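You operate a simulated robot arm through the tools that you are given. There is no shell and no other tool. Be economical: measure what you need, move in short steps, check, and stop when the job is done.

You run a simulated two-armed robot. Do the job below in one go: nothing can be reset, and whatever is moved stays where it is left.

JOB
Push the duct hatch shut. Then take the black block and leave it on the ok slot of the rack. Then put the clear jug from the side shelf of the blue stand on the cover on the top of the lift table. Then take the nut box and put it on the black panel tray. Then open the bottom drawer of the drawer cabinet, take the blue plug and put it in the inside of the bottom drawer of the drawer cabinet and shut the drawer again. Then shut the grey bottom drawer under the wooden bench. Then stack the 10 mm cap from the wooden bench on top of the 22 mm cap. Do these in the order given. Set down upright: clear jug.

Only the result counts: the job must be done as asked and must still hold three seconds after the hand-in. Knocking over, shifting, dropping, spilling or breaking anything else fails it. A push-on lid holds only when it is set on centred and level and pressed home; a screw cap is set on level and turned clockwise until tight.

ROBOT AND FRAMES
Two 7-joint arms with two-finger grippers on one trunk, on a base that drives. Base frame: it is fixed to the floor where the robot stands at the start and does not move with it; the origin is under the middle of the robot, x ahead of it, y to its left, z up. Lengths are in cm, angles in rad, forces in N, time in s.
The left shoulder is at the start at [6, 12.3, 99.5], the right one opposite. With the tool pointing down near the work surface each hand reaches from about 24 to 54 cm from the robot's upright axis, wherever it stands, measured 20 degrees to its own side. Places, roughly: black block (7x5x3 cm) [-80, -40, 70]; black panel tray (21x18 cm) [-482, -440, 80]; blue plug [-100, -250, 100]; bottom drawer of the drawer cabinet [-90, -250, 80]; cap [50, -325, 75]; clear jug (16x11x15 cm) [-140, -70, 40]; cover [-125, 200, 50]; duct hatch [70, -10, 90]; grey bottom drawer under the wooden bench [40, -230, 30]; inside of the bottom drawer of the drawer cabinet [-90, -250, 80]; nut box [-150, -225, 75]; ok slot of the rack (13x25 cm) [88, 64, 82]. Payload 1.47 kg a hand.
The TCP of each hand is the grasp point between the finger pads, 1.6 cm short of the fingertips. In the tool frame z runs along the fingers and y along their closing line. The gripper opens to 8.7 cm. The gripper's body begins 5.5 cm behind the TCP.
Orientation is that of the tool frame in the base frame, as a unit quaternion [w, x, y, z]. With the fingers straight down and closing along the base's y, the tool's x points along the base's -x, its y along +y and its z along -z.

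CONTROLS
- The arms move only by the tool apply_moves. It takes "left_moves", "right_moves" or both (then of equal length, played together; a hand with none holds still); each is a list of rows, each a list of 6 numbers: the shift along the base's x, y, z in units of 100 mm (1.0 is 100 mm), then the turn, a rotation vector about the base's x, y, z in units of 120 degrees (1.0 is 120 degrees). In form: [[tx, ty, tz, ax, ay, az], ...]. A call has 1 to 8 rows; each row is the pose to reach, as a shift and turn from the pose commanded when the call began. "left_grip" and "right_grip" are, for a hand that has rows, the finger opening in cm, from 0 to 8.7, set as the call begins (left out, the last holds). A call with a number of a shift or a turn outside -1 to 1 is refused whole. Each row takes 0.2 s and may step no farther than 5 cm and 0.15 rad from the row before; otherwise, or with a gripper value out of range, the whole call is refused. Where a pose cannot be reached the arm comes as near as it can. A force on the tool above 40 N (or 10 N above the force at the start of the call, whichever is more), or a blocked arm, ends the call early, and 0.2 s more pass. Each finger travels about 15.3 cm/s and halts on what it meets, pressing with about 28 N; the grip force reading is that of the motor and also rises with nothing between the fingers. The clock runs only during rows and for 0.2 s after the last one: add rows that repeat a pose to give the fingers time. The reply holds the time, the measured pose of the TCP, the force on the tool along the base axes, the opening and the grip force, in the units named above and with some noise, with the torque about the TCP (base axes, N m) and any sound that the robot's microphone picked up.
- Cameras (640 x 400 px; columns grow to the right, rows downward): "scene" is now at [5.49, -4.02, 152.74]; the picture's right is [-0.69, -0.72, 0.00], its down [-0.66, 0.63, -0.40] and it looks along [0.29, -0.28, -0.92] (base axes); focal length 214 px, centre (320, 200). "left" rides on the left gripper at [7.3, -1.2, -9] in its tool frame; the picture's right is [0.16, 0.99, 0.00], its down [-0.72, 0.12, -0.68] and it looks along [-0.67, 0.11, 0.73] (tool axes); focal length 247 px, centre (320, 200). "right" rides on the right gripper at [7.3, 1.2, -9] in its tool frame; the picture's right is [-0.16, 0.99, 0.00], its down [-0.72, -0.12, -0.68] and it looks along [-0.67, -0.11, 0.73] (tool axes); focal length 247 px, centre (320, 200). There is no depth. A picture from a camera that has moved, and an enlarged one, comes with that camera's place and axes in the base frame and with its lens.
- get_image(camera): a new picture of that camera. It takes no simulated time.
- lift_body(by): slides the trunk up (or, below 0, down) by that many cm; the arms and the scene camera ride with it, the base frame stays. It gives what a move gives, with no picture.
- drive_base(legs): drives the robot by 1 to 6 legs, each [ahead, left, turn to the left] in cm, cm and rad, along the robot's own axes; the way and the turn of a leg run together, so that a leg with both is an arc; at most 150 cm and 3.142 rad a leg. The arms and the cameras ride along, it lands a little off, and it stops where it bumps. It gives what a move gives.
- turn_head(pan, tilt): turns the head with the scene camera to pan (to the left, within 2.094 rad either way) and tilt (down, from -0.506 to 1.204), counted from straight ahead of the robot. It gives what a move gives.
- close_up(camera, box): a new picture of the part [left, top, right, bottom] of that camera's present view, enlarged. It takes no simulated time.
- close_job(): hands the job in; it is judged then, once.

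Work in short steps. Places have to be worked out from the pictures, the camera data and where the tool is seen: move nearer, look again, correct. Check each grasp and each placing, and mend what went wrong. You have 207 turns and 210 pictures in all, those below and enlarged ones among them. Open the grippers and draw the arms clear of the work before you hand the job in, unless the task says otherwise; then end with one line.

The tools are called after "Call:" as a command line: name --argument value ..., lists and objects as JSON in quotes. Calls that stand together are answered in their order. apply_moves: Moves the arms, as the interface text tells. Its arguments: {"type":"object","properties":{"left_moves":{"type":"array","items":{"type":"array","items":{"type":"number"}}},"left_grip":{"type":"number"},"right_moves":{"type":"array","items":{"type":"array","items":{"type":"number"}}},"right_grip":{"type":"number"}},"required":[]} The other tools are called the same way: lift_body (by) slides the trunk up or down; drive_base (legs) drives the base; turn_head (pan, tilt) turns the head that bears the scene camera; get_image (camera) takes a picture; close_up (camera, box) takes an enlarged picture of a part of a camera's view; close_job () hands the job in.

At the start:

```text
clock: 0.0
left_position: [42.91, 17.85, 113.09]
left_orientation: [0.0, 0.0, 1.0, 0.0]
left_wrist_force: [-0.3, 0.4, 0.7]
left_ft_torque: [0.0, -0.03, 0.0]
left_width: 8.67
left_grasp_force: 0.0
right_position: [40.0, -23.61, 118.09]
right_orientation: [0.0, 0.0, 1.0, 0.0]
right_wrist_force: [-0.3, -0.2, -0.2]
right_ft_torque: [0.01, 0.0, -0.03]
right_width: 8.69
right_grasp_force: 0.1
trunk travel left (down, up): [-15.0, 8.0]
robot x, y, heading: [0.11, -0.04, -0.001]
head pan, tilt: [-0.763, 1.159]
```

scene: 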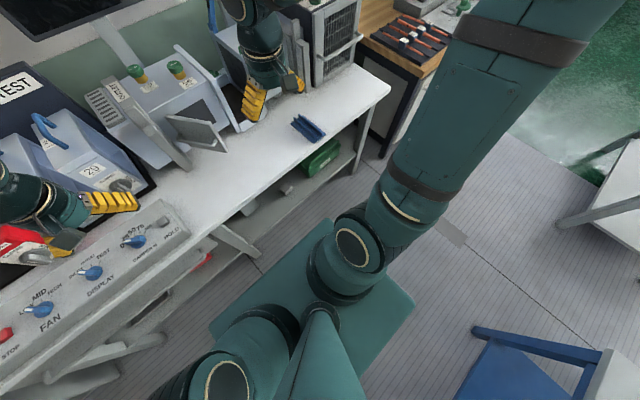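
right: 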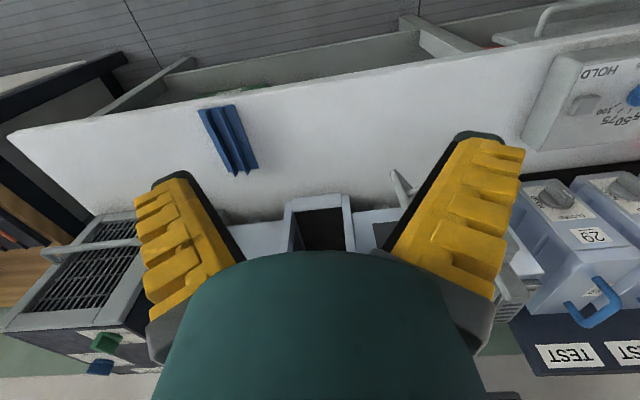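
left: 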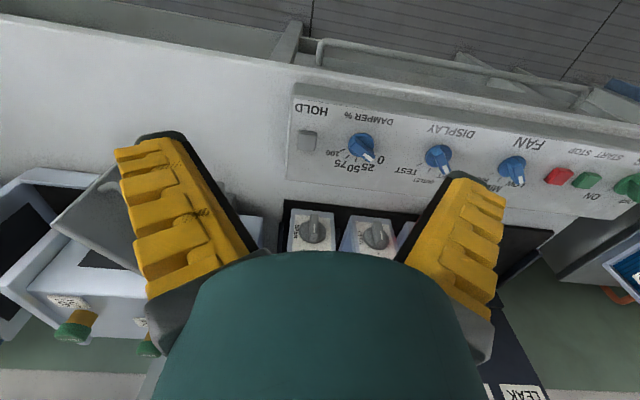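

I begin by looking ahead at the bench with the duct hatch.

Call:
turn_head --pan 0 --tilt 0.7

Call:
get_image --camera "scene"

```text
clock: 1.1
left_position: [42.93, 17.8, 113.07]
left_orientation: [0.001, 0.001, 1.0, 0.0]
left_wrist_force: [0.0, -0.4, -0.8]
left_ft_torque: [0.0, -0.03, 0.02]
left_width: 8.69
left_grasp_force: 0.1
right_position: [39.99, -23.83, 118.05]
right_orientation: [0.0, 0.001, 1.0, -0.001]
right_wrist_force: [0.3, -0.6, 0.9]
right_ft_torque: [0.02, 0.01, 0.01]
right_width: 8.7
right_grasp_force: 0.1
trunk travel left (down, up): [-15.0, 8.0]
robot x, y, heading: [-0.04, 0.3, 0.003]
head pan, tilt: [0.0, 0.7]
```

```text
206 pictures are left
camera scene: at [9.71, 0.05, 156.09], right [0.0, -1.0, 0.0], down [-0.64, 0.0, -0.76], along [0.76, 0.0, -0.64], focal length 214 px, centre (320, 200)
```

scene: 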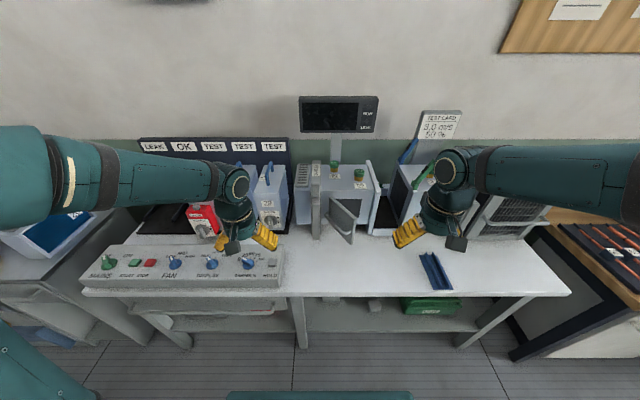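

Call:
close_up --camera "scene" --box '[260, 130, 420, 260]'

Call:
close_up --camera "scene" --box '[80, 130, 300, 300]'

```text
3.08 times, centred on (340, 195) of scene
camera zoom: at [9.71, 0.05, 156.09], right [0.0, -1.0, 0.0], down [-0.64, 0.0, -0.76], along [0.76, 0.0, -0.64], focal length 660 px, centre (258, 215)
```

zoom: 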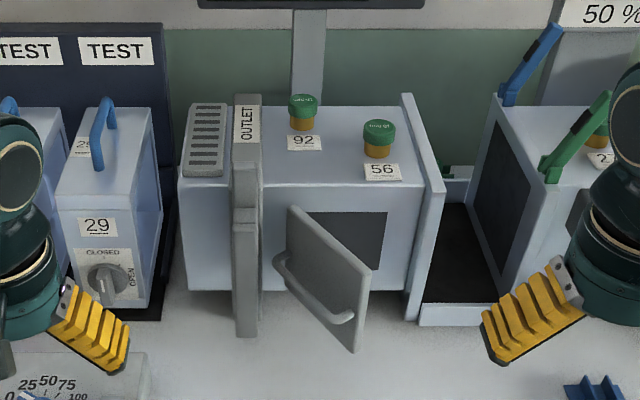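

```text
2.35 times, centred on (190, 215) of scene
camera zoom: at [9.71, 0.05, 156.09], right [0.0, -1.0, 0.0], down [-0.64, 0.0, -0.76], along [0.76, 0.0, -0.64], focal length 505 px, centre (626, 165)
```

zoom: 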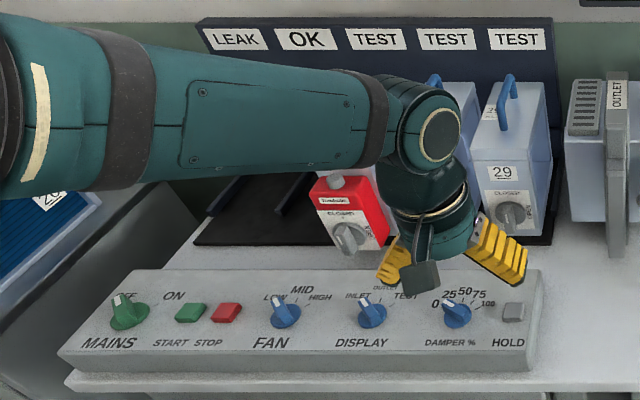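

The hatch is hinged on its left (y≈-4, x≈81); its free edge stands out near [67,-14]. I close the right fingers and tilt that hand forward for reach, then will drive closer.

Call:
apply_moves --right_moves '[[0, 0, 0, 0, -0.07, 0], [0, 0, 0, 0, -0.14, 0], [0, 0, 0, 0, -0.21, 0], [0, 0, 0, 0, -0.28, 0], [0, 0, 0, 0, -0.35, 0], [0, 0, 0, 0, -0.42, 0], [0, 0, 0, 0, -0.49, 0], [0, 0, 0, 0, -0.56, 0]]' --right_grip 0

Call:
drive_base --legs '[[15, 0, 0]]'

Call:
get_image --camera "scene"

Call:
get_image --camera "right"

```text
clock: 2.9
left_position: [43.03, 17.68, 113.13]
left_orientation: [0.001, 0.001, 1.0, 0.0]
left_wrist_force: [0.6, 0.3, 0.9]
left_ft_torque: [0.0, 0.0, -0.03]
left_width: 8.7
left_grasp_force: 0.1
right_position: [45.71, -26.04, 121.97]
right_orientation: [0.553, 0.0, 0.833, 0.0]
right_wrist_force: [0.6, -0.7, 0.0]
right_ft_torque: [0.0, 0.02, 0.05]
right_width: 0.0
right_grasp_force: 28.1
right hand out of reach, approached as far as the arm can: row 6, 7, 8
trunk travel left (down, up): [-15.0, 8.0]
robot x, y, heading: [-0.25, -0.15, 0.001]
head pan, tilt: [0.0, 0.7]
```

```text
clock: 4.3
left_position: [57.82, 18.04, 112.9]
left_orientation: [-0.001, -0.002, 1.0, 0.001]
left_wrist_force: [0.4, -0.7, -1.6]
left_ft_torque: [-0.02, 0.04, -0.02]
left_width: 8.69
left_grasp_force: 0.0
right_position: [60.74, -25.73, 121.93]
right_orientation: [0.553, -0.001, 0.833, 0.001]
right_wrist_force: [-0.2, -0.9, 1.0]
right_ft_torque: [-0.03, 0.0, 0.01]
right_width: 0.01
right_grasp_force: 27.7
trunk travel left (down, up): [-15.0, 8.0]
robot x, y, heading: [14.83, -0.23, 0.002]
head pan, tilt: [0.0, 0.7]
```

```text
203 pictures are left
camera scene: at [24.67, 0.12, 156.09], right [0.0, -1.0, 0.0], down [-0.64, 0.0, -0.76], along [0.76, 0.0, -0.64], focal length 214 px, centre (320, 200)
```

scene: 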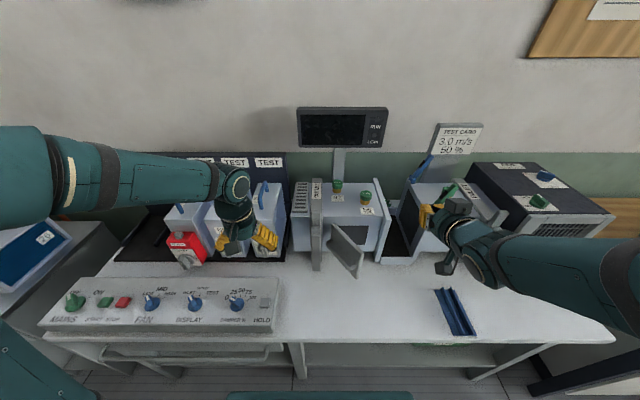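

```text
202 pictures are left
camera right: at [49.47, -24.53, 118.68], right [0.06, 0.99, 0.15], down [-0.34, -0.12, 0.93], along [0.94, -0.1, 0.33], focal length 247 px, centre (320, 200)
```

right: 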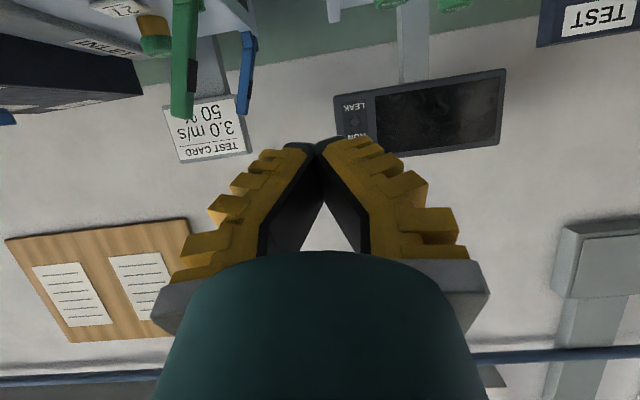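

Triangulated: hatch free edge ≈[65,-14], z 87–100, hinge ≈[77,-4]. I bring the right hand to the left-front side of the flap, at safe height first.

Call:
apply_moves --right_moves '[[-0.1, 0.4, 0, 0, 0, 0], [-0.2, 0.8, 0, 0, 0, 0], [-0.3, 1.0, 0, 0, 0, 0], [-0.3, 1.0, -0.4, 0, 0, 0], [-0.3, 1.0, -0.8, 0, 0, 0]]'

Call:
get_image --camera "scene"

```text
clock: 5.5
left_position: [57.84, 18.04, 112.94]
left_orientation: [-0.001, -0.001, 1.0, 0.0]
left_wrist_force: [-0.2, -0.2, 0.5]
left_ft_torque: [-0.02, 0.01, 0.0]
left_width: 8.7
left_grasp_force: 0.1
right_position: [64.22, -14.36, 116.8]
right_orientation: [0.553, -0.001, 0.833, 0.001]
right_wrist_force: [0.8, -0.5, -0.1]
right_ft_torque: [0.0, 0.0, -0.05]
right_width: 0.0
right_grasp_force: 28.0
right hand out of reach, approached as far as the arm can: row 1, 2, 3, 4, 5
trunk travel left (down, up): [-15.0, 8.0]
robot x, y, heading: [14.91, -0.21, 0.002]
head pan, tilt: [0.0, 0.7]
```

```text
201 pictures are left
camera scene: at [23.81, 5.06, 157.71], right [0.54, -0.84, 0.0], down [-0.42, -0.27, -0.87], along [0.73, 0.47, -0.49], focal length 214 px, centre (320, 200)
```

scene: 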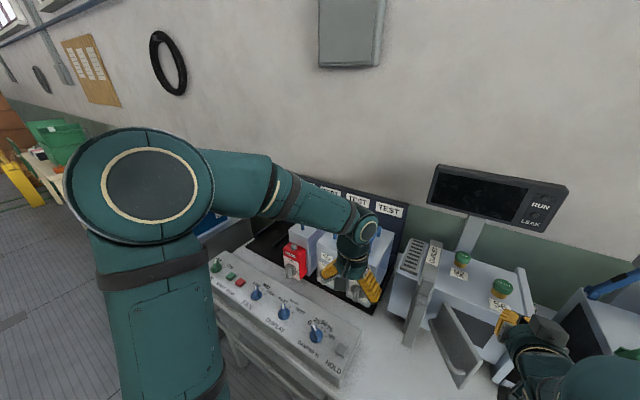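

The tilted hand can't fold so close; I back the base 10 cm and continue, recentring the head.

Call:
drive_base --legs '[[-10, 0, 0]]'

Call:
apply_moves --right_moves '[[0, 0.45, 0, 0, 0, 0], [0, 0.9, -0.1, 0, 0, 0], [0, 0.9, -0.5, 0, 0, 0], [0, 0.9, -0.9, 0, 0, 0]]'

Call:
turn_head --pan -0.1 --tilt 0.75

Call:
get_image --camera "scene"

```text
clock: 6.6
left_position: [47.57, 17.95, 113.07]
left_orientation: [0.0, -0.002, 1.0, 0.0]
left_wrist_force: [0.0, 0.0, 0.5]
left_ft_torque: [0.01, 0.01, 0.0]
left_width: 8.7
left_grasp_force: 0.0
right_position: [54.13, -14.51, 116.9]
right_orientation: [0.553, -0.001, 0.833, 0.0]
right_wrist_force: [-1.0, -0.1, -0.3]
right_ft_torque: [0.01, 0.01, -0.02]
right_width: 0.03
right_grasp_force: 28.1
trunk travel left (down, up): [-15.0, 8.0]
robot x, y, heading: [4.43, 0.23, 0.004]
head pan, tilt: [0.0, 0.7]
```

```text
clock: 7.6
left_position: [47.68, 18.08, 113.1]
left_orientation: [0.0, -0.001, 1.0, 0.001]
left_wrist_force: [-0.3, -0.3, -0.5]
left_ft_torque: [0.04, 0.03, -0.01]
left_width: 8.69
left_grasp_force: 0.2
right_position: [54.18, -5.27, 107.85]
right_orientation: [0.552, -0.002, 0.834, 0.001]
right_wrist_force: [-0.4, 0.2, 0.7]
right_ft_torque: [0.04, 0.03, 0.02]
right_width: 0.0
right_grasp_force: 27.9
trunk travel left (down, up): [-15.0, 8.0]
robot x, y, heading: [4.68, 0.29, 0.002]
head pan, tilt: [0.0, 0.7]
```

```text
clock: 8.3
left_position: [47.62, 18.01, 113.09]
left_orientation: [0.001, -0.002, 1.0, 0.0]
left_wrist_force: [0.4, 0.4, 0.0]
left_ft_torque: [-0.03, -0.01, -0.02]
left_width: 8.72
left_grasp_force: 0.0
right_position: [54.18, -5.42, 108.01]
right_orientation: [0.553, -0.001, 0.833, 0.001]
right_wrist_force: [0.7, 0.5, 0.0]
right_ft_torque: [-0.01, -0.03, -0.01]
right_width: 0.0
right_grasp_force: 28.2
trunk travel left (down, up): [-15.0, 8.0]
robot x, y, heading: [5.1, 0.08, 0.001]
head pan, tilt: [-0.099, 0.75]
```

```text
200 pictures are left
camera scene: at [14.23, -0.75, 155.68], right [-0.1, -1.0, 0.0], down [-0.68, 0.07, -0.73], along [0.73, -0.07, -0.68], focal length 214 px, centre (320, 200)
```

scene: 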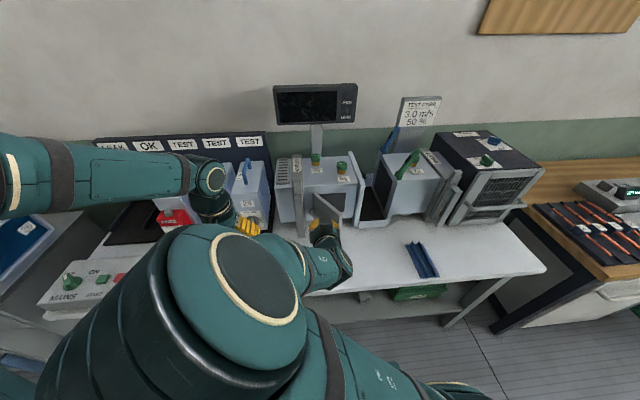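

The hand is in front of the hatch; I lower to z≈97 and begin pushing along the flap's arc.

Call:
apply_moves --right_moves '[[0, 0, -0.45, 0, 0, 0], [0, 0, -0.9, 0, 0, 0], [0, 0, -1.0, 0, 0, 0], [0.4, -0.15, -1.0, 0, 0, 0], [0.75, -0.3, -1.0, 0, 0, 0], [1.0, -0.5, -1.0, 0, 0, 0]]'

Call:
apply_moves --right_moves '[[0.25, -0.2, 0, 0, 0, 0], [0.5, -0.4, 0, 0, 0, 0], [0.75, -0.55, 0, 0, 0, 0], [0.9, -0.6, 0, 0, 0, 0]]'

Call:
get_image --camera "scene"

```text
clock: 9.7
left_position: [47.67, 17.84, 113.18]
left_orientation: [0.0, -0.002, 1.0, 0.0]
left_wrist_force: [0.2, -0.4, 0.5]
left_ft_torque: [-0.02, 0.05, 0.01]
left_width: 8.7
left_grasp_force: 0.1
right_position: [64.14, -10.39, 97.83]
right_orientation: [0.553, -0.001, 0.833, 0.001]
right_wrist_force: [-0.3, -0.1, 0.2]
right_ft_torque: [-0.05, -0.02, 0.01]
right_width: 0.02
right_grasp_force: 28.2
trunk travel left (down, up): [-15.0, 8.0]
robot x, y, heading: [4.72, -0.32, 0.003]
head pan, tilt: [-0.099, 0.75]
```

```text
clock: 10.7
left_position: [47.61, 18.01, 113.07]
left_orientation: [0.0, -0.002, 1.0, 0.0]
left_wrist_force: [-0.1, 1.4, -0.2]
left_ft_torque: [0.01, 0.0, -0.01]
left_width: 8.7
left_grasp_force: 0.0
right_position: [72.12, -15.15, 99.15]
right_orientation: [0.553, -0.001, 0.834, 0.001]
right_wrist_force: [0.4, 0.4, 0.8]
right_ft_torque: [0.05, -0.02, -0.01]
right_width: 0.04
right_grasp_force: 28.4
right hand out of reach, approached as far as the arm can: row 3, 4
trunk travel left (down, up): [-15.0, 8.0]
robot x, y, heading: [4.88, -0.17, 0.009]
head pan, tilt: [-0.099, 0.75]
```

```text
199 pictures are left
camera scene: at [14.22, -0.74, 155.68], right [-0.1, -1.0, 0.0], down [-0.68, 0.07, -0.73], along [0.73, -0.07, -0.68], focal length 214 px, centre (320, 200)
```

scene: 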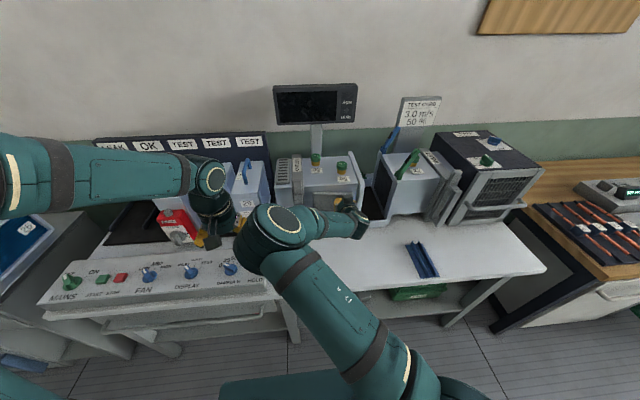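

The flap is nearly shut; the arm is at its reach, so I drive forward a little to finish the push.

Call:
apply_moves --right_moves '[[0, 0, -0.2, 0, 0, 0]]'

Call:
drive_base --legs '[[4, 0, 0]]'

Call:
close_up --camera "scene" --box '[240, 120, 420, 250]'

```text
clock: 11.1
left_position: [47.56, 18.1, 113.04]
left_orientation: [0.0, -0.002, 1.0, 0.0]
left_wrist_force: [-0.3, 0.6, 0.1]
left_ft_torque: [-0.01, -0.02, -0.03]
left_width: 8.71
left_grasp_force: 0.0
right_position: [71.45, -14.4, 97.82]
right_orientation: [0.552, -0.002, 0.834, 0.002]
right_wrist_force: [0.8, -0.4, 0.1]
right_ft_torque: [-0.01, 0.02, 0.04]
right_width: 0.01
right_grasp_force: 27.7
right hand out of reach, approached as far as the arm can: row 1
trunk travel left (down, up): [-15.0, 8.0]
robot x, y, heading: [4.68, 0.01, 0.005]
head pan, tilt: [-0.099, 0.75]
```

```text
clock: 12.0
left_position: [50.43, 17.98, 113.11]
left_orientation: [-0.001, -0.001, 1.0, 0.0]
left_wrist_force: [0.1, -0.3, 0.0]
left_ft_torque: [0.01, 0.02, 0.01]
left_width: 8.7
left_grasp_force: 0.0
right_position: [73.96, -14.49, 97.79]
right_orientation: [0.552, -0.001, 0.834, 0.001]
right_wrist_force: [-12.3, 1.8, 5.1]
right_ft_torque: [-0.06, -0.23, 0.01]
right_width: 0.62
right_grasp_force: 27.6
trunk travel left (down, up): [-15.0, 8.0]
robot x, y, heading: [7.43, -0.02, 0.004]
head pan, tilt: [-0.099, 0.75]
stopped in leg 1: the force on the tool passed its limit at 124 N (the readings are from after the stop); the commanded pose is now the measured one
```

```text
3.08 times, centred on (330, 185) of scene
camera zoom: at [16.96, -0.71, 155.69], right [-0.1, -1.0, 0.0], down [-0.68, 0.07, -0.73], along [0.73, -0.07, -0.68], focal length 660 px, centre (289, 246)
```

zoom: 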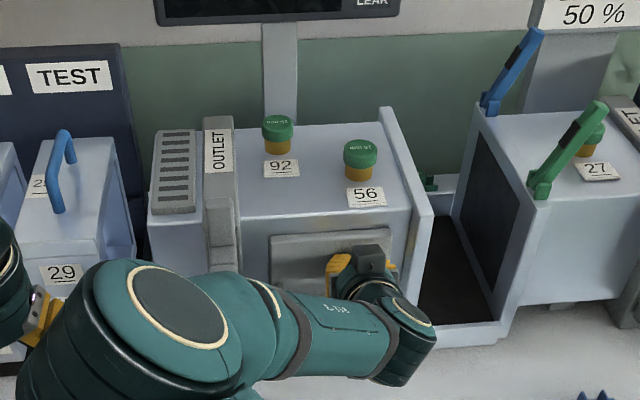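

The hatch looks flush. I back away, then check it.

Call:
drive_base --legs '[[-20, 0, 0]]'

Call:
apply_moves --right_moves '[[-0.3, -0.4, 0.3, 0, 0.07, 0], [-0.6, -0.8, 0.6, 0, 0.14, 0], [-0.9, -1.0, 1.0, 0, 0.21, 0], [-0.9, -1.0, 1.0, 0, 0.28, 0]]' --right_grip 8.7

Call:
close_up --camera "scene" --box '[240, 100, 420, 230]'

```text
clock: 13.6
left_position: [30.35, 18.03, 113.15]
left_orientation: [-0.001, -0.003, 1.0, -0.001]
left_wrist_force: [-0.3, 0.4, 0.6]
left_ft_torque: [-0.02, -0.01, 0.04]
left_width: 8.72
left_grasp_force: 0.0
right_position: [53.96, -14.38, 97.8]
right_orientation: [0.552, -0.003, 0.834, 0.002]
right_wrist_force: [0.2, -1.5, -0.1]
right_ft_torque: [-0.01, 0.0, -0.01]
right_width: 0.0
right_grasp_force: 27.5
trunk travel left (down, up): [-15.0, 8.0]
robot x, y, heading: [-12.54, -0.06, 0.005]
head pan, tilt: [-0.099, 0.75]
```

```text
refused: row 1 steps farther than a row can; nothing moved
```

```text
3.08 times, centred on (330, 165) of scene
camera zoom: at [-3.03, -0.82, 155.68], right [-0.09, -1.0, 0.0], down [-0.68, 0.06, -0.73], along [0.73, -0.07, -0.68], focal length 660 px, centre (289, 308)
```

zoom: 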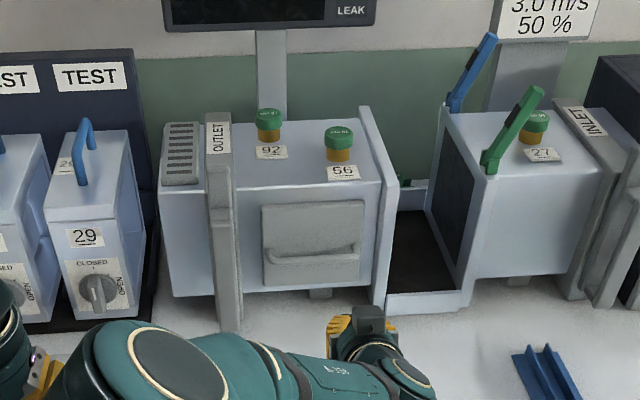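

Hatch is shut. I fold the right hand back to pointing down.

Call:
apply_moves --right_moves '[[-0.25, -0.2, 0.3, 0, 0.07, 0], [-0.5, -0.4, 0.6, 0, 0.14, 0], [-0.7, -0.6, 0.9, 0, 0.21, 0], [-0.9, -0.8, 1.0, 0, 0.28, 0], [-1.0, -1.0, 1.0, 0, 0.35, 0], [-1.0, -1.0, 1.0, 0, 0.42, 0], [-1.0, -1.0, 1.0, 0, 0.49, 0], [-1.0, -1.0, 1.0, 0, 0.559, 0]]' --right_grip 8.7

Call:
apply_moves --right_moves '[[-0.4, 0, 0.3, 0, 0, 0], [-0.8, 0, 0.6, 0, 0, 0], [-1.0, 0, 0.9, 0, 0, 0]]'

Call:
turn_head --pan 2.09 --tilt 0.4

Call:
get_image --camera "scene"

Call:
turn_head --pan -2.09 --tilt 0.4

Call:
get_image --camera "scene"

```text
clock: 15.4
left_position: [30.39, 18.12, 112.99]
left_orientation: [0.0, -0.003, 1.0, 0.0]
left_wrist_force: [0.2, 0.2, 0.0]
left_ft_torque: [0.0, 0.0, -0.02]
left_width: 8.68
left_grasp_force: 0.1
right_position: [42.04, -22.49, 108.65]
right_orientation: [0.022, -0.001, 1.0, 0.003]
right_wrist_force: [0.2, 1.2, 0.5]
right_ft_torque: [-0.01, 0.0, -0.02]
right_width: 8.67
right_grasp_force: 0.1
right hand out of reach, approached as far as the arm can: row 7, 8
trunk travel left (down, up): [-15.0, 8.0]
robot x, y, heading: [-12.49, 0.08, 0.006]
head pan, tilt: [-0.099, 0.75]
```

```text
clock: 16.2
left_position: [30.38, 18.1, 113.01]
left_orientation: [0.0, -0.003, 1.0, -0.001]
left_wrist_force: [-1.1, -0.6, 1.6]
left_ft_torque: [-0.03, 0.01, 0.02]
left_width: 8.71
left_grasp_force: 0.0
right_position: [31.95, -22.38, 117.89]
right_orientation: [-0.001, -0.001, 1.0, 0.004]
right_wrist_force: [-0.2, 1.5, -0.3]
right_ft_torque: [0.04, -0.01, 0.0]
right_width: 8.71
right_grasp_force: 0.1
trunk travel left (down, up): [-15.0, 8.0]
robot x, y, heading: [-12.47, 0.13, 0.006]
head pan, tilt: [-0.099, 0.75]
```

```text
clock: 18.3
left_position: [30.45, 17.97, 113.01]
left_orientation: [-0.001, -0.003, 1.0, 0.0]
left_wrist_force: [1.1, -0.4, -0.3]
left_ft_torque: [0.01, 0.0, -0.01]
left_width: 8.72
left_grasp_force: 0.1
right_position: [32.05, -22.48, 117.66]
right_orientation: [0.0, -0.002, 1.0, 0.004]
right_wrist_force: [0.9, -0.8, 0.8]
right_ft_torque: [0.0, -0.01, -0.02]
right_width: 8.72
right_grasp_force: 0.1
trunk travel left (down, up): [-15.0, 8.0]
robot x, y, heading: [-12.52, -0.11, 0.007]
head pan, tilt: [2.089, 0.4]
```

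```text
196 pictures are left
camera scene: at [-15.81, 7.96, 158.78], right [0.86, 0.5, 0.0], down [0.2, -0.34, -0.92], along [-0.46, 0.8, -0.39], focal length 214 px, centre (320, 200)
```

scene: 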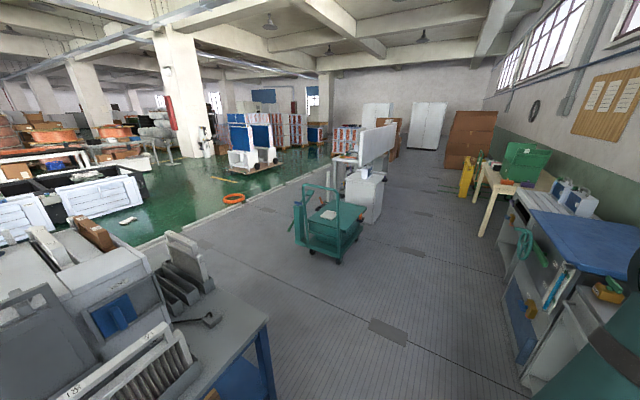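

```text
clock: 21.7
left_position: [30.41, 18.04, 112.93]
left_orientation: [-0.001, -0.003, 1.0, 0.0]
left_wrist_force: [0.1, 0.0, 0.5]
left_ft_torque: [-0.02, 0.05, 0.02]
left_width: 8.71
left_grasp_force: 0.1
right_position: [32.11, -22.36, 117.7]
right_orientation: [-0.001, -0.002, 1.0, 0.004]
right_wrist_force: [1.0, 0.3, -0.3]
right_ft_torque: [-0.03, 0.0, 0.03]
right_width: 8.7
right_grasp_force: 0.1
trunk travel left (down, up): [-15.0, 8.0]
robot x, y, heading: [-12.06, -0.23, 0.007]
head pan, tilt: [-2.089, 0.4]
```

```text
195 pictures are left
camera scene: at [-15.69, -8.14, 158.78], right [-0.87, 0.49, 0.0], down [0.19, 0.34, -0.92], along [-0.45, -0.8, -0.39], focal length 214 px, centre (320, 200)
```

scene: 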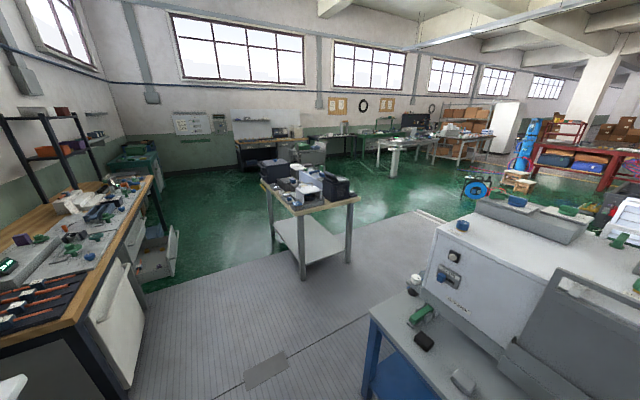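

The black block sits on the blue stand's table behind me, about (-83,-38,70). I turn around and approach so it lies in the left hand's range.

Call:
drive_base --legs '[[0, 0, 3.13], [0, 23, 0], [22, 0, 0]]'

Call:
turn_head --pan 0.2 --tilt 0.8

Call:
get_image --camera "scene"

```text
clock: 32.9
left_position: [-77.21, -40.69, 113.04]
left_orientation: [0.001, 1.0, 0.0, 0.001]
left_wrist_force: [-1.1, -0.5, -0.3]
left_ft_torque: [0.0, -0.04, 0.02]
left_width: 8.72
left_grasp_force: 0.1
right_position: [-78.62, -0.08, 117.61]
right_orientation: [0.004, 1.0, -0.002, 0.001]
right_wrist_force: [-0.9, -1.0, -1.1]
right_ft_torque: [0.0, -0.01, 0.05]
right_width: 8.69
right_grasp_force: 0.2
trunk travel left (down, up): [-15.0, 8.0]
robot x, y, heading: [-34.1, -22.35, -3.141]
head pan, tilt: [-2.089, 0.4]
```

```text
clock: 35.0
left_position: [-77.06, -40.66, 113.01]
left_orientation: [0.0, 1.0, 0.0, 0.002]
left_wrist_force: [-0.3, 0.2, -0.4]
left_ft_torque: [0.02, -0.02, 0.01]
left_width: 8.7
left_grasp_force: 0.1
right_position: [-78.41, -0.13, 117.73]
right_orientation: [0.003, 1.0, -0.001, 0.001]
right_wrist_force: [0.5, 0.4, 0.1]
right_ft_torque: [-0.02, 0.03, 0.01]
right_width: 8.69
right_grasp_force: 0.1
trunk travel left (down, up): [-15.0, 8.0]
robot x, y, heading: [-34.4, -22.71, -3.144]
head pan, tilt: [0.201, 0.799]
```

```text
194 pictures are left
camera scene: at [-42.87, -24.31, 155.27], right [-0.2, 0.98, 0.0], down [0.7, 0.14, -0.7], along [-0.68, -0.14, -0.72], focal length 214 px, centre (320, 200)
```

scene: 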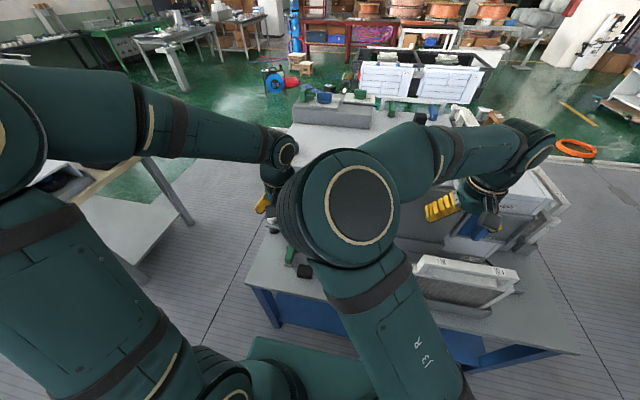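

I take the left wrist camera's view of the table beneath.

Call:
get_image --camera "left"

Call:
close_up --camera "scene" --box '[240, 190, 340, 310]'

```text
193 pictures are left
camera left: at [-69.8, -39.51, 122.06], right [0.16, -0.99, 0.0], down [-0.72, -0.12, 0.68], along [-0.67, -0.11, -0.73], focal length 247 px, centre (320, 200)
```

left: 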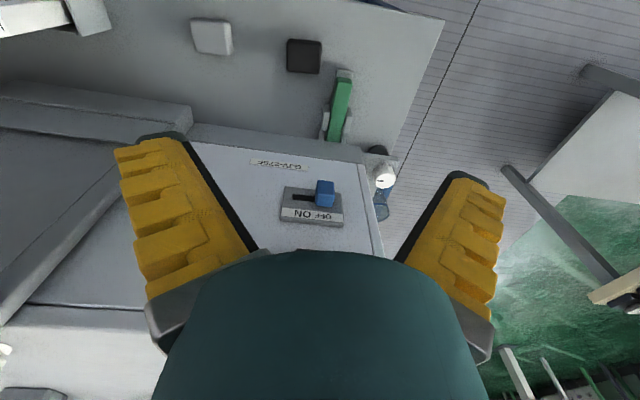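

```text
3.33 times, centred on (290, 250) of scene
camera zoom: at [-42.87, -24.31, 155.27], right [-0.2, 0.98, 0.0], down [0.7, 0.14, -0.7], along [-0.68, -0.14, -0.72], focal length 715 px, centre (420, 33)
```

zoom: 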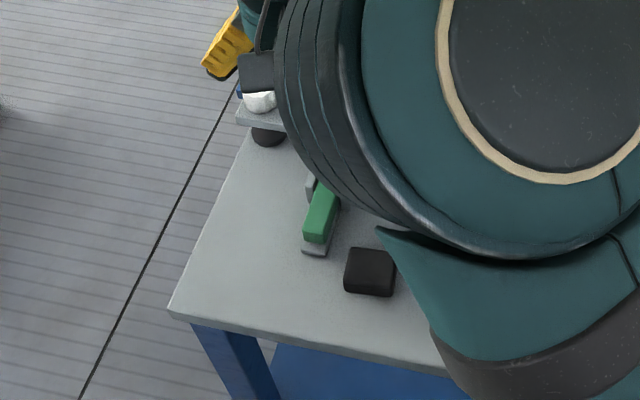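

Two views agree: block centre ≈(-82,-38.6), top z≈69–70, 7 cm along y. I lower the left hand over it.

Call:
apply_moves --left_moves '[[-0.15, 0.1, -0.5, 0, 0, 0], [-0.3, 0.2, -1.0, 0, 0, 0]]' --left_grip 8.7

Call:
apply_moves --left_moves '[[-0.1, 0, -0.45, 0, 0, 0], [-0.18, 0, -0.9, 0, 0, 0]]'

Call:
apply_moves --left_moves '[[0, 0, -0.4, 0, 0, 0], [0, 0, -0.8, 0, 0, 0]]'

Call:
get_image --camera "left"

```text
refused: row 1 steps farther than a row can; nothing moved
```

```text
clock: 35.6
left_position: [-79.02, -40.43, 103.86]
left_orientation: [0.0, 1.0, 0.0, 0.001]
left_wrist_force: [0.0, 0.3, -0.1]
left_ft_torque: [-0.02, 0.0, 0.0]
left_width: 8.69
left_grasp_force: 0.1
right_position: [-78.56, -0.19, 117.63]
right_orientation: [0.003, 1.0, -0.002, 0.002]
right_wrist_force: [0.5, -0.5, 0.1]
right_ft_torque: [-0.01, -0.01, 0.0]
right_width: 8.71
right_grasp_force: 0.1
trunk travel left (down, up): [-15.0, 8.0]
robot x, y, heading: [-34.42, -22.67, -3.138]
head pan, tilt: [0.201, 0.799]
```

```text
clock: 36.2
left_position: [-79.11, -40.56, 95.84]
left_orientation: [0.0, 1.0, 0.0, 0.001]
left_wrist_force: [-0.2, -0.1, 0.9]
left_ft_torque: [0.01, 0.01, 0.01]
left_width: 8.73
left_grasp_force: 0.1
right_position: [-78.59, -0.14, 117.71]
right_orientation: [0.004, 1.0, -0.001, 0.002]
right_wrist_force: [-0.6, -0.7, 0.4]
right_ft_torque: [-0.02, -0.01, 0.03]
right_width: 8.75
right_grasp_force: 0.1
trunk travel left (down, up): [-15.0, 8.0]
robot x, y, heading: [-34.33, -22.92, -3.14]
head pan, tilt: [0.201, 0.799]
```

```text
191 pictures are left
camera left: at [-71.75, -39.55, 104.83], right [0.16, -0.99, 0.0], down [-0.72, -0.12, 0.68], along [-0.67, -0.11, -0.73], focal length 247 px, centre (320, 200)
```

left: 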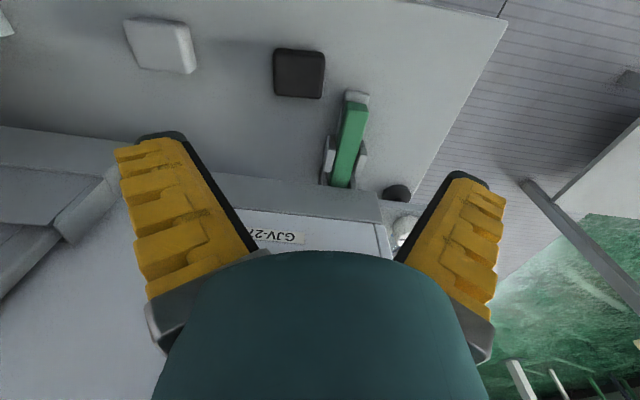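

Confirmed block at (-81.9,-38.4). I lower further with the fingers centred on it.

Call:
apply_moves --left_moves '[[-0.15, 0.1, -0.4, 0, 0, 0], [-0.28, 0.2, -0.8, 0, 0, 0], [-0.28, 0.2, -1.0, 0, 0, 0]]'

Call:
apply_moves --left_moves '[[0, 0, -0.4, 0, 0, 0], [0, 0, -0.8, 0, 0, 0]]'

Call:
get_image --camera "left"

```text
clock: 37.0
left_position: [-81.84, -38.62, 86.03]
left_orientation: [0.0, 1.0, 0.001, 0.0]
left_wrist_force: [0.1, 0.2, -0.2]
left_ft_torque: [0.04, -0.01, 0.01]
left_width: 8.71
left_grasp_force: 0.0
right_position: [-78.43, -0.2, 117.69]
right_orientation: [0.004, 1.0, -0.001, 0.001]
right_wrist_force: [-0.2, -0.1, 0.2]
right_ft_torque: [0.0, -0.02, 0.01]
right_width: 8.7
right_grasp_force: 0.1
trunk travel left (down, up): [-15.0, 8.0]
robot x, y, heading: [-34.11, -22.73, -3.141]
head pan, tilt: [0.201, 0.799]
```

```text
clock: 37.6
left_position: [-81.78, -38.62, 77.84]
left_orientation: [0.0, 1.0, 0.0, 0.0]
left_wrist_force: [0.1, -0.1, 0.0]
left_ft_torque: [0.03, -0.02, 0.02]
left_width: 8.71
left_grasp_force: 0.0
right_position: [-78.54, -0.15, 117.61]
right_orientation: [0.004, 1.0, -0.002, 0.001]
right_wrist_force: [-0.7, -0.4, 0.4]
right_ft_torque: [-0.02, 0.02, -0.01]
right_width: 8.7
right_grasp_force: 0.0
trunk travel left (down, up): [-15.0, 8.0]
robot x, y, heading: [-34.16, -22.66, -3.137]
head pan, tilt: [0.201, 0.799]
```

```text
190 pictures are left
camera left: at [-74.5, -37.58, 86.89], right [0.16, -0.99, 0.0], down [-0.72, -0.12, 0.68], along [-0.67, -0.11, -0.73], focal length 247 px, centre (320, 200)
```

left: 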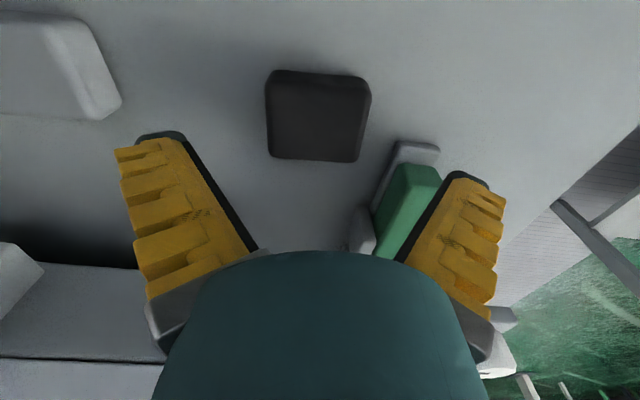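

Centred. I descend around the block and then close.

Call:
apply_moves --left_moves '[[-0.02, 0, -0.4, 0, 0, 0], [-0.02, 0, -0.7, 0, 0, 0], [-0.02, 0, -0.9, 0, 0, 0]]'

Call:
get_image --camera "left"

```text
clock: 38.4
left_position: [-81.81, -38.85, 70.22]
left_orientation: [0.0, 1.0, -0.001, 0.001]
left_wrist_force: [7.6, -1.1, 19.1]
left_ft_torque: [0.35, 0.03, -0.12]
left_width: 8.76
left_grasp_force: 0.0
right_position: [-78.37, -0.23, 117.73]
right_orientation: [0.003, 1.0, -0.001, 0.002]
right_wrist_force: [-1.0, 0.0, -0.3]
right_ft_torque: [0.03, -0.06, 0.04]
right_width: 8.69
right_grasp_force: 0.1
trunk travel left (down, up): [-15.0, 8.0]
robot x, y, heading: [-34.4, -22.74, -3.136]
head pan, tilt: [0.201, 0.799]
stopped in row 3 (left hand): the force on the tool passed its limit at 75 N (the readings are from after the stop); the commanded pose is now the measured one
```

```text
189 pictures are left
camera left: at [-74.55, -37.7, 79.37], right [0.16, -0.99, 0.0], down [-0.73, -0.12, 0.68], along [-0.67, -0.11, -0.74], focal length 247 px, centre (320, 200)
```

left: 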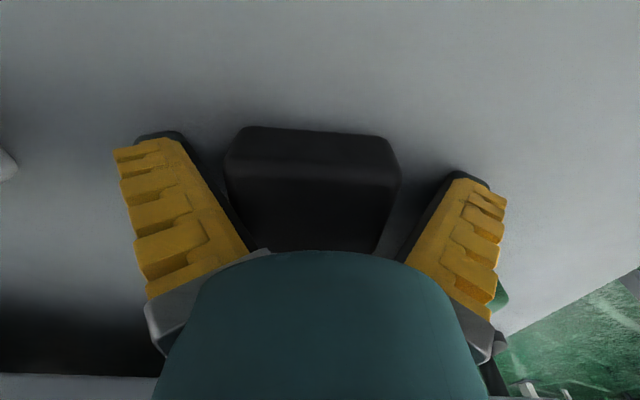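

Fingertips touched the table (z≈68.6). I raise slightly and close on the block.

Call:
apply_moves --left_moves '[[0, 0, 0.05, 0, 0, 0], [0, 0, 0.05, 0, 0, 0], [0, 0, 0.05, 0, 0, 0]]' --left_grip 5

Call:
apply_moves --left_moves '[[0, 0, 0.4, 0, 0, 0], [0, 0, 0.8, 0, 0, 0]]'

Call:
get_image --camera "left"

```text
clock: 39.2
left_position: [-81.96, -38.8, 70.74]
left_orientation: [0.001, 1.0, 0.0, -0.001]
left_wrist_force: [1.9, 1.5, 23.6]
left_ft_torque: [-0.04, -0.07, -0.01]
left_width: 7.07
left_grasp_force: 28.4
right_position: [-78.35, -0.07, 117.76]
right_orientation: [0.003, 1.0, -0.002, 0.0]
right_wrist_force: [0.1, 0.2, -0.3]
right_ft_torque: [0.0, 0.0, -0.04]
right_width: 8.71
right_grasp_force: 0.0
trunk travel left (down, up): [-15.0, 8.0]
robot x, y, heading: [-34.49, -22.69, -3.14]
head pan, tilt: [0.201, 0.799]
```

```text
clock: 39.8
left_position: [-81.79, -38.72, 78.8]
left_orientation: [0.001, 1.0, 0.001, 0.002]
left_wrist_force: [0.7, 0.2, -1.9]
left_ft_torque: [-0.04, 0.01, -0.05]
left_width: 6.92
left_grasp_force: 28.0
right_position: [-78.57, -0.16, 117.66]
right_orientation: [0.004, 1.0, -0.002, 0.001]
right_wrist_force: [-0.7, 0.2, 0.1]
right_ft_torque: [0.0, -0.01, 0.02]
right_width: 8.69
right_grasp_force: 0.2
trunk travel left (down, up): [-15.0, 8.0]
robot x, y, heading: [-34.13, -22.77, -3.137]
head pan, tilt: [0.201, 0.799]
```

```text
188 pictures are left
camera left: at [-74.46, -37.55, 87.86], right [0.16, -0.99, 0.0], down [-0.73, -0.12, 0.68], along [-0.67, -0.11, -0.73], focal length 247 px, centre (320, 200)
```

left: 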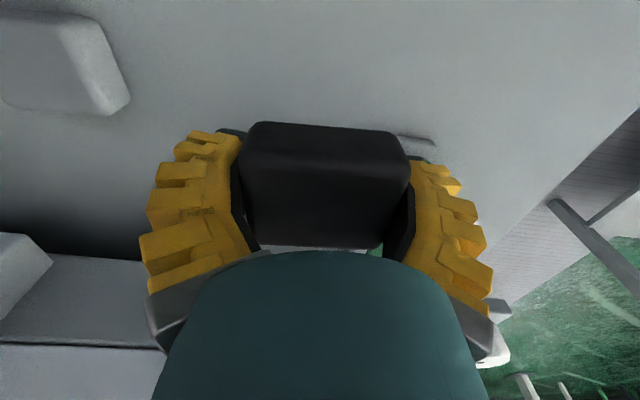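

Held (6.9 cm). But the ok slot lies deep (x≈76–100) behind the control panel, beyond straight-down reach, so I need a grasp tilted 45° forward. I set the block back down, rise, tilt and regrasp.

Call:
apply_moves --left_moves '[[0, 0, -0.4, 0, 0, 0], [0, 0, -0.78, 0, 0, 0], [0, 0, -0.8, 0, 0, 0]]'

Call:
apply_moves --left_moves '[[0, 0, 0, 0, 0, 0], [0, 0, 0, 0, 0, 0], [0, 0, 0.4, 0, 0, 0], [0, 0, 0.8, 0, 0, 0]]' --left_grip 8.7

Call:
apply_moves --left_moves '[[0, 0, 0, 0, 0.065, 0], [0, 0, 0, 0, 0.13, 0], [0, 0, 0, 0, 0.195, 0], [0, 0, 0, 0, 0.26, 0], [0, 0, 0, 0, 0.32, 0], [0, 0, 0, 0, 0.375, 0]]'

Call:
get_image --camera "left"

```text
clock: 40.4
left_position: [-81.94, -38.6, 71.23]
left_orientation: [0.001, 1.0, 0.0, 0.002]
left_wrist_force: [2.2, -0.3, 8.8]
left_ft_torque: [0.45, -0.03, -0.02]
left_width: 6.94
left_grasp_force: 28.4
right_position: [-78.55, -0.24, 117.77]
right_orientation: [0.003, 1.0, -0.001, 0.001]
right_wrist_force: [-0.5, -0.2, 0.9]
right_ft_torque: [0.03, -0.01, -0.04]
right_width: 8.73
right_grasp_force: 0.0
trunk travel left (down, up): [-15.0, 8.0]
robot x, y, heading: [-34.01, -22.7, -3.139]
head pan, tilt: [0.201, 0.799]
stopped in row 3 (left hand): the force on the tool passed its limit at 97 N (the readings are from after the stop); the commanded pose is now the measured one
```

```text
clock: 41.4
left_position: [-81.81, -38.56, 79.24]
left_orientation: [0.001, 1.0, 0.0, 0.002]
left_wrist_force: [0.3, -0.3, -0.2]
left_ft_torque: [-0.03, -0.02, 0.02]
left_width: 8.68
left_grasp_force: 0.0
right_position: [-78.56, -0.22, 117.77]
right_orientation: [0.004, 1.0, -0.002, 0.001]
right_wrist_force: [-0.2, -0.1, -0.6]
right_ft_torque: [0.01, -0.01, -0.01]
right_width: 8.71
right_grasp_force: 0.1
trunk travel left (down, up): [-15.0, 8.0]
robot x, y, heading: [-34.42, -22.72, -3.142]
head pan, tilt: [0.201, 0.799]
```

```text
clock: 42.8
left_position: [-81.78, -38.54, 79.15]
left_orientation: [0.0, 0.924, 0.0, -0.381]
left_wrist_force: [0.5, -0.7, 0.4]
left_ft_torque: [0.03, -0.01, 0.01]
left_width: 8.72
left_grasp_force: 0.1
right_position: [-78.54, -0.1, 117.66]
right_orientation: [0.003, 1.0, -0.003, 0.002]
right_wrist_force: [0.9, -1.1, 0.1]
right_ft_torque: [0.02, 0.02, -0.03]
right_width: 8.66
right_grasp_force: 0.0
trunk travel left (down, up): [-15.0, 8.0]
robot x, y, heading: [-34.04, -22.78, -3.143]
head pan, tilt: [0.201, 0.799]
```

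```text
187 pictures are left
camera left: at [-70.33, -37.49, 80.45], right [0.11, -0.99, -0.11], down [-0.03, -0.12, 0.99], along [-0.99, -0.11, -0.05], focal length 247 px, centre (320, 200)
```

left: 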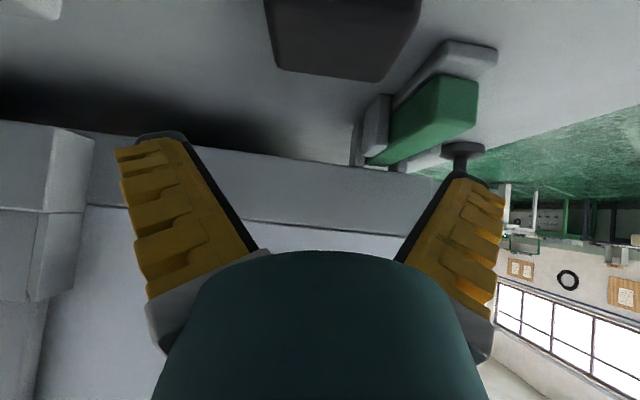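

Block is still in place. I narrow the opening a little (stapler nearby) and descend tilted.

Call:
apply_moves --left_moves '[[0.02, 0, -0.3, 0, 0, 0], [0.04, 0, -0.6, 0, 0, 0], [0.04, 0, -0.76, 0, 0, 0]]' --left_grip 7.9

Call:
get_image --camera "left"

```text
clock: 43.6
left_position: [-81.44, -38.47, 71.44]
left_orientation: [0.001, 0.925, 0.001, -0.38]
left_wrist_force: [0.5, -0.4, -1.0]
left_ft_torque: [-0.02, -0.01, 0.0]
left_width: 8.07
left_grasp_force: 1.4
right_position: [-78.39, -0.22, 117.75]
right_orientation: [0.003, 1.0, -0.001, 0.002]
right_wrist_force: [-0.5, -0.3, -0.2]
right_ft_torque: [0.01, 0.01, -0.02]
right_width: 8.69
right_grasp_force: 0.0
trunk travel left (down, up): [-15.0, 8.0]
robot x, y, heading: [-34.19, -22.58, -3.14]
head pan, tilt: [0.201, 0.799]
```

```text
186 pictures are left
camera left: at [-70.0, -37.42, 72.72], right [0.11, -0.99, -0.11], down [-0.04, -0.12, 0.99], along [-0.99, -0.11, -0.05], focal length 247 px, centre (320, 200)
```

left: 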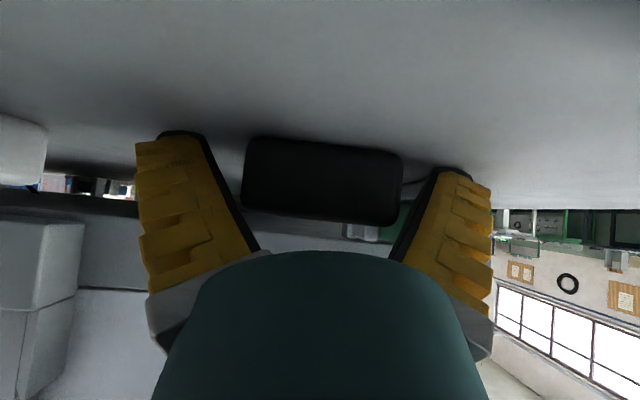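

Fingers straddle the block; I go down 0.4 cm more, close and lift.

Call:
apply_moves --left_moves '[[0, 0, -0.04, 0, 0, 0]]'

Call:
apply_moves --left_moves '[[0, 0, 0, 0, 0, 0], [0, 0, 0, 0, 0, 0], [0, 0, 0.02, 0, 0, 0], [0, 0, 0.4, 0, 0, 0], [0, 0, 0.8, 0, 0, 0]]' --left_grip 5

Call:
get_image --camera "left"

```text
clock: 44.0
left_position: [-81.52, -38.56, 71.33]
left_orientation: [0.0, 0.924, 0.0, -0.384]
left_wrist_force: [2.9, -4.5, 24.7]
left_ft_torque: [0.36, -0.21, -0.33]
left_width: 7.89
left_grasp_force: 0.9
right_position: [-78.31, -0.14, 117.79]
right_orientation: [0.003, 1.0, -0.002, 0.001]
right_wrist_force: [0.2, 0.4, 0.6]
right_ft_torque: [-0.04, 0.03, 0.0]
right_width: 8.68
right_grasp_force: 0.0
trunk travel left (down, up): [-15.0, 8.0]
robot x, y, heading: [-34.06, -22.85, -3.139]
head pan, tilt: [0.201, 0.799]
```

```text
clock: 44.6
left_position: [-81.38, -38.54, 71.29]
left_orientation: [0.0, 0.923, 0.0, -0.384]
left_wrist_force: [11.2, 0.9, 27.5]
left_ft_torque: [0.21, -0.24, -0.22]
left_width: 7.65
left_grasp_force: 30.1
right_position: [-78.28, -0.14, 117.76]
right_orientation: [0.004, 1.0, 0.0, 0.001]
right_wrist_force: [-0.3, -0.6, -0.5]
right_ft_torque: [-0.05, 0.02, 0.02]
right_width: 8.68
right_grasp_force: 0.0
trunk travel left (down, up): [-15.0, 8.0]
robot x, y, heading: [-34.11, -23.03, -3.139]
head pan, tilt: [0.201, 0.799]
stopped in row 2 (left hand): the force on the tool passed its limit at 41 N (the readings are from after the stop); the commanded pose is now the measured one
```

```text
185 pictures are left
camera left: at [-69.97, -37.36, 72.6], right [0.11, -0.99, -0.11], down [-0.03, -0.12, 0.99], along [-0.99, -0.11, -0.04], focal length 247 px, centre (320, 200)
```

left: 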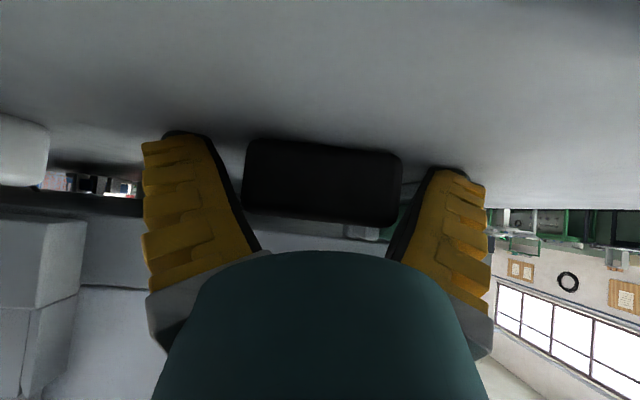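

Fingertips press on the table; I raise 0.5 cm first, then close.

Call:
apply_moves --left_moves '[[0, 0, 0.05, 0, 0, 0], [0, 0, 0.05, 0, 0, 0], [0, 0, 0.05, 0, 0, 0], [0, 0, 0.05, 0, 0, 0]]' --left_grip 5

Call:
apply_moves --left_moves '[[0, 0, 0.4, 0, 0, 0], [0, 0, 0.8, 0, 0, 0]]'

Call:
get_image --camera "left"

```text
clock: 45.6
left_position: [-81.6, -38.74, 71.73]
left_orientation: [0.002, 0.923, 0.001, -0.384]
left_wrist_force: [3.4, -4.0, 13.4]
left_ft_torque: [-0.69, -0.09, 0.15]
left_width: 6.71
left_grasp_force: 28.1
right_position: [-78.46, -0.23, 117.72]
right_orientation: [0.004, 1.0, -0.002, 0.001]
right_wrist_force: [-0.9, 0.0, -0.4]
right_ft_torque: [0.02, 0.01, -0.02]
right_width: 8.69
right_grasp_force: 0.1
trunk travel left (down, up): [-15.0, 8.0]
robot x, y, heading: [-34.3, -23.08, -3.138]
head pan, tilt: [0.201, 0.799]
```

```text
clock: 46.2
left_position: [-81.41, -38.54, 79.69]
left_orientation: [0.0, 0.924, 0.001, -0.383]
left_wrist_force: [0.4, -0.6, -0.4]
left_ft_torque: [-0.03, -0.04, 0.03]
left_width: 6.67
left_grasp_force: 27.7
right_position: [-78.53, -0.2, 117.71]
right_orientation: [0.003, 1.0, -0.002, 0.002]
right_wrist_force: [1.0, 0.4, 0.8]
right_ft_torque: [0.0, -0.02, -0.01]
right_width: 8.69
right_grasp_force: 0.1
trunk travel left (down, up): [-15.0, 8.0]
robot x, y, heading: [-33.96, -22.67, -3.141]
head pan, tilt: [0.201, 0.799]
```

```text
184 pictures are left
camera left: at [-69.85, -37.4, 80.91], right [0.11, -0.99, -0.11], down [-0.03, -0.12, 0.99], along [-0.99, -0.11, -0.04], focal length 247 px, centre (320, 200)
```

left: 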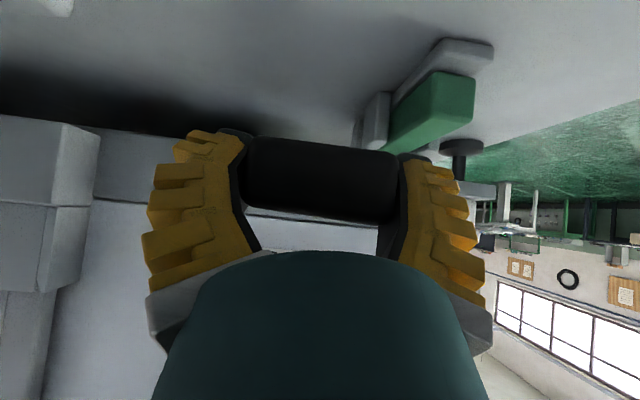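

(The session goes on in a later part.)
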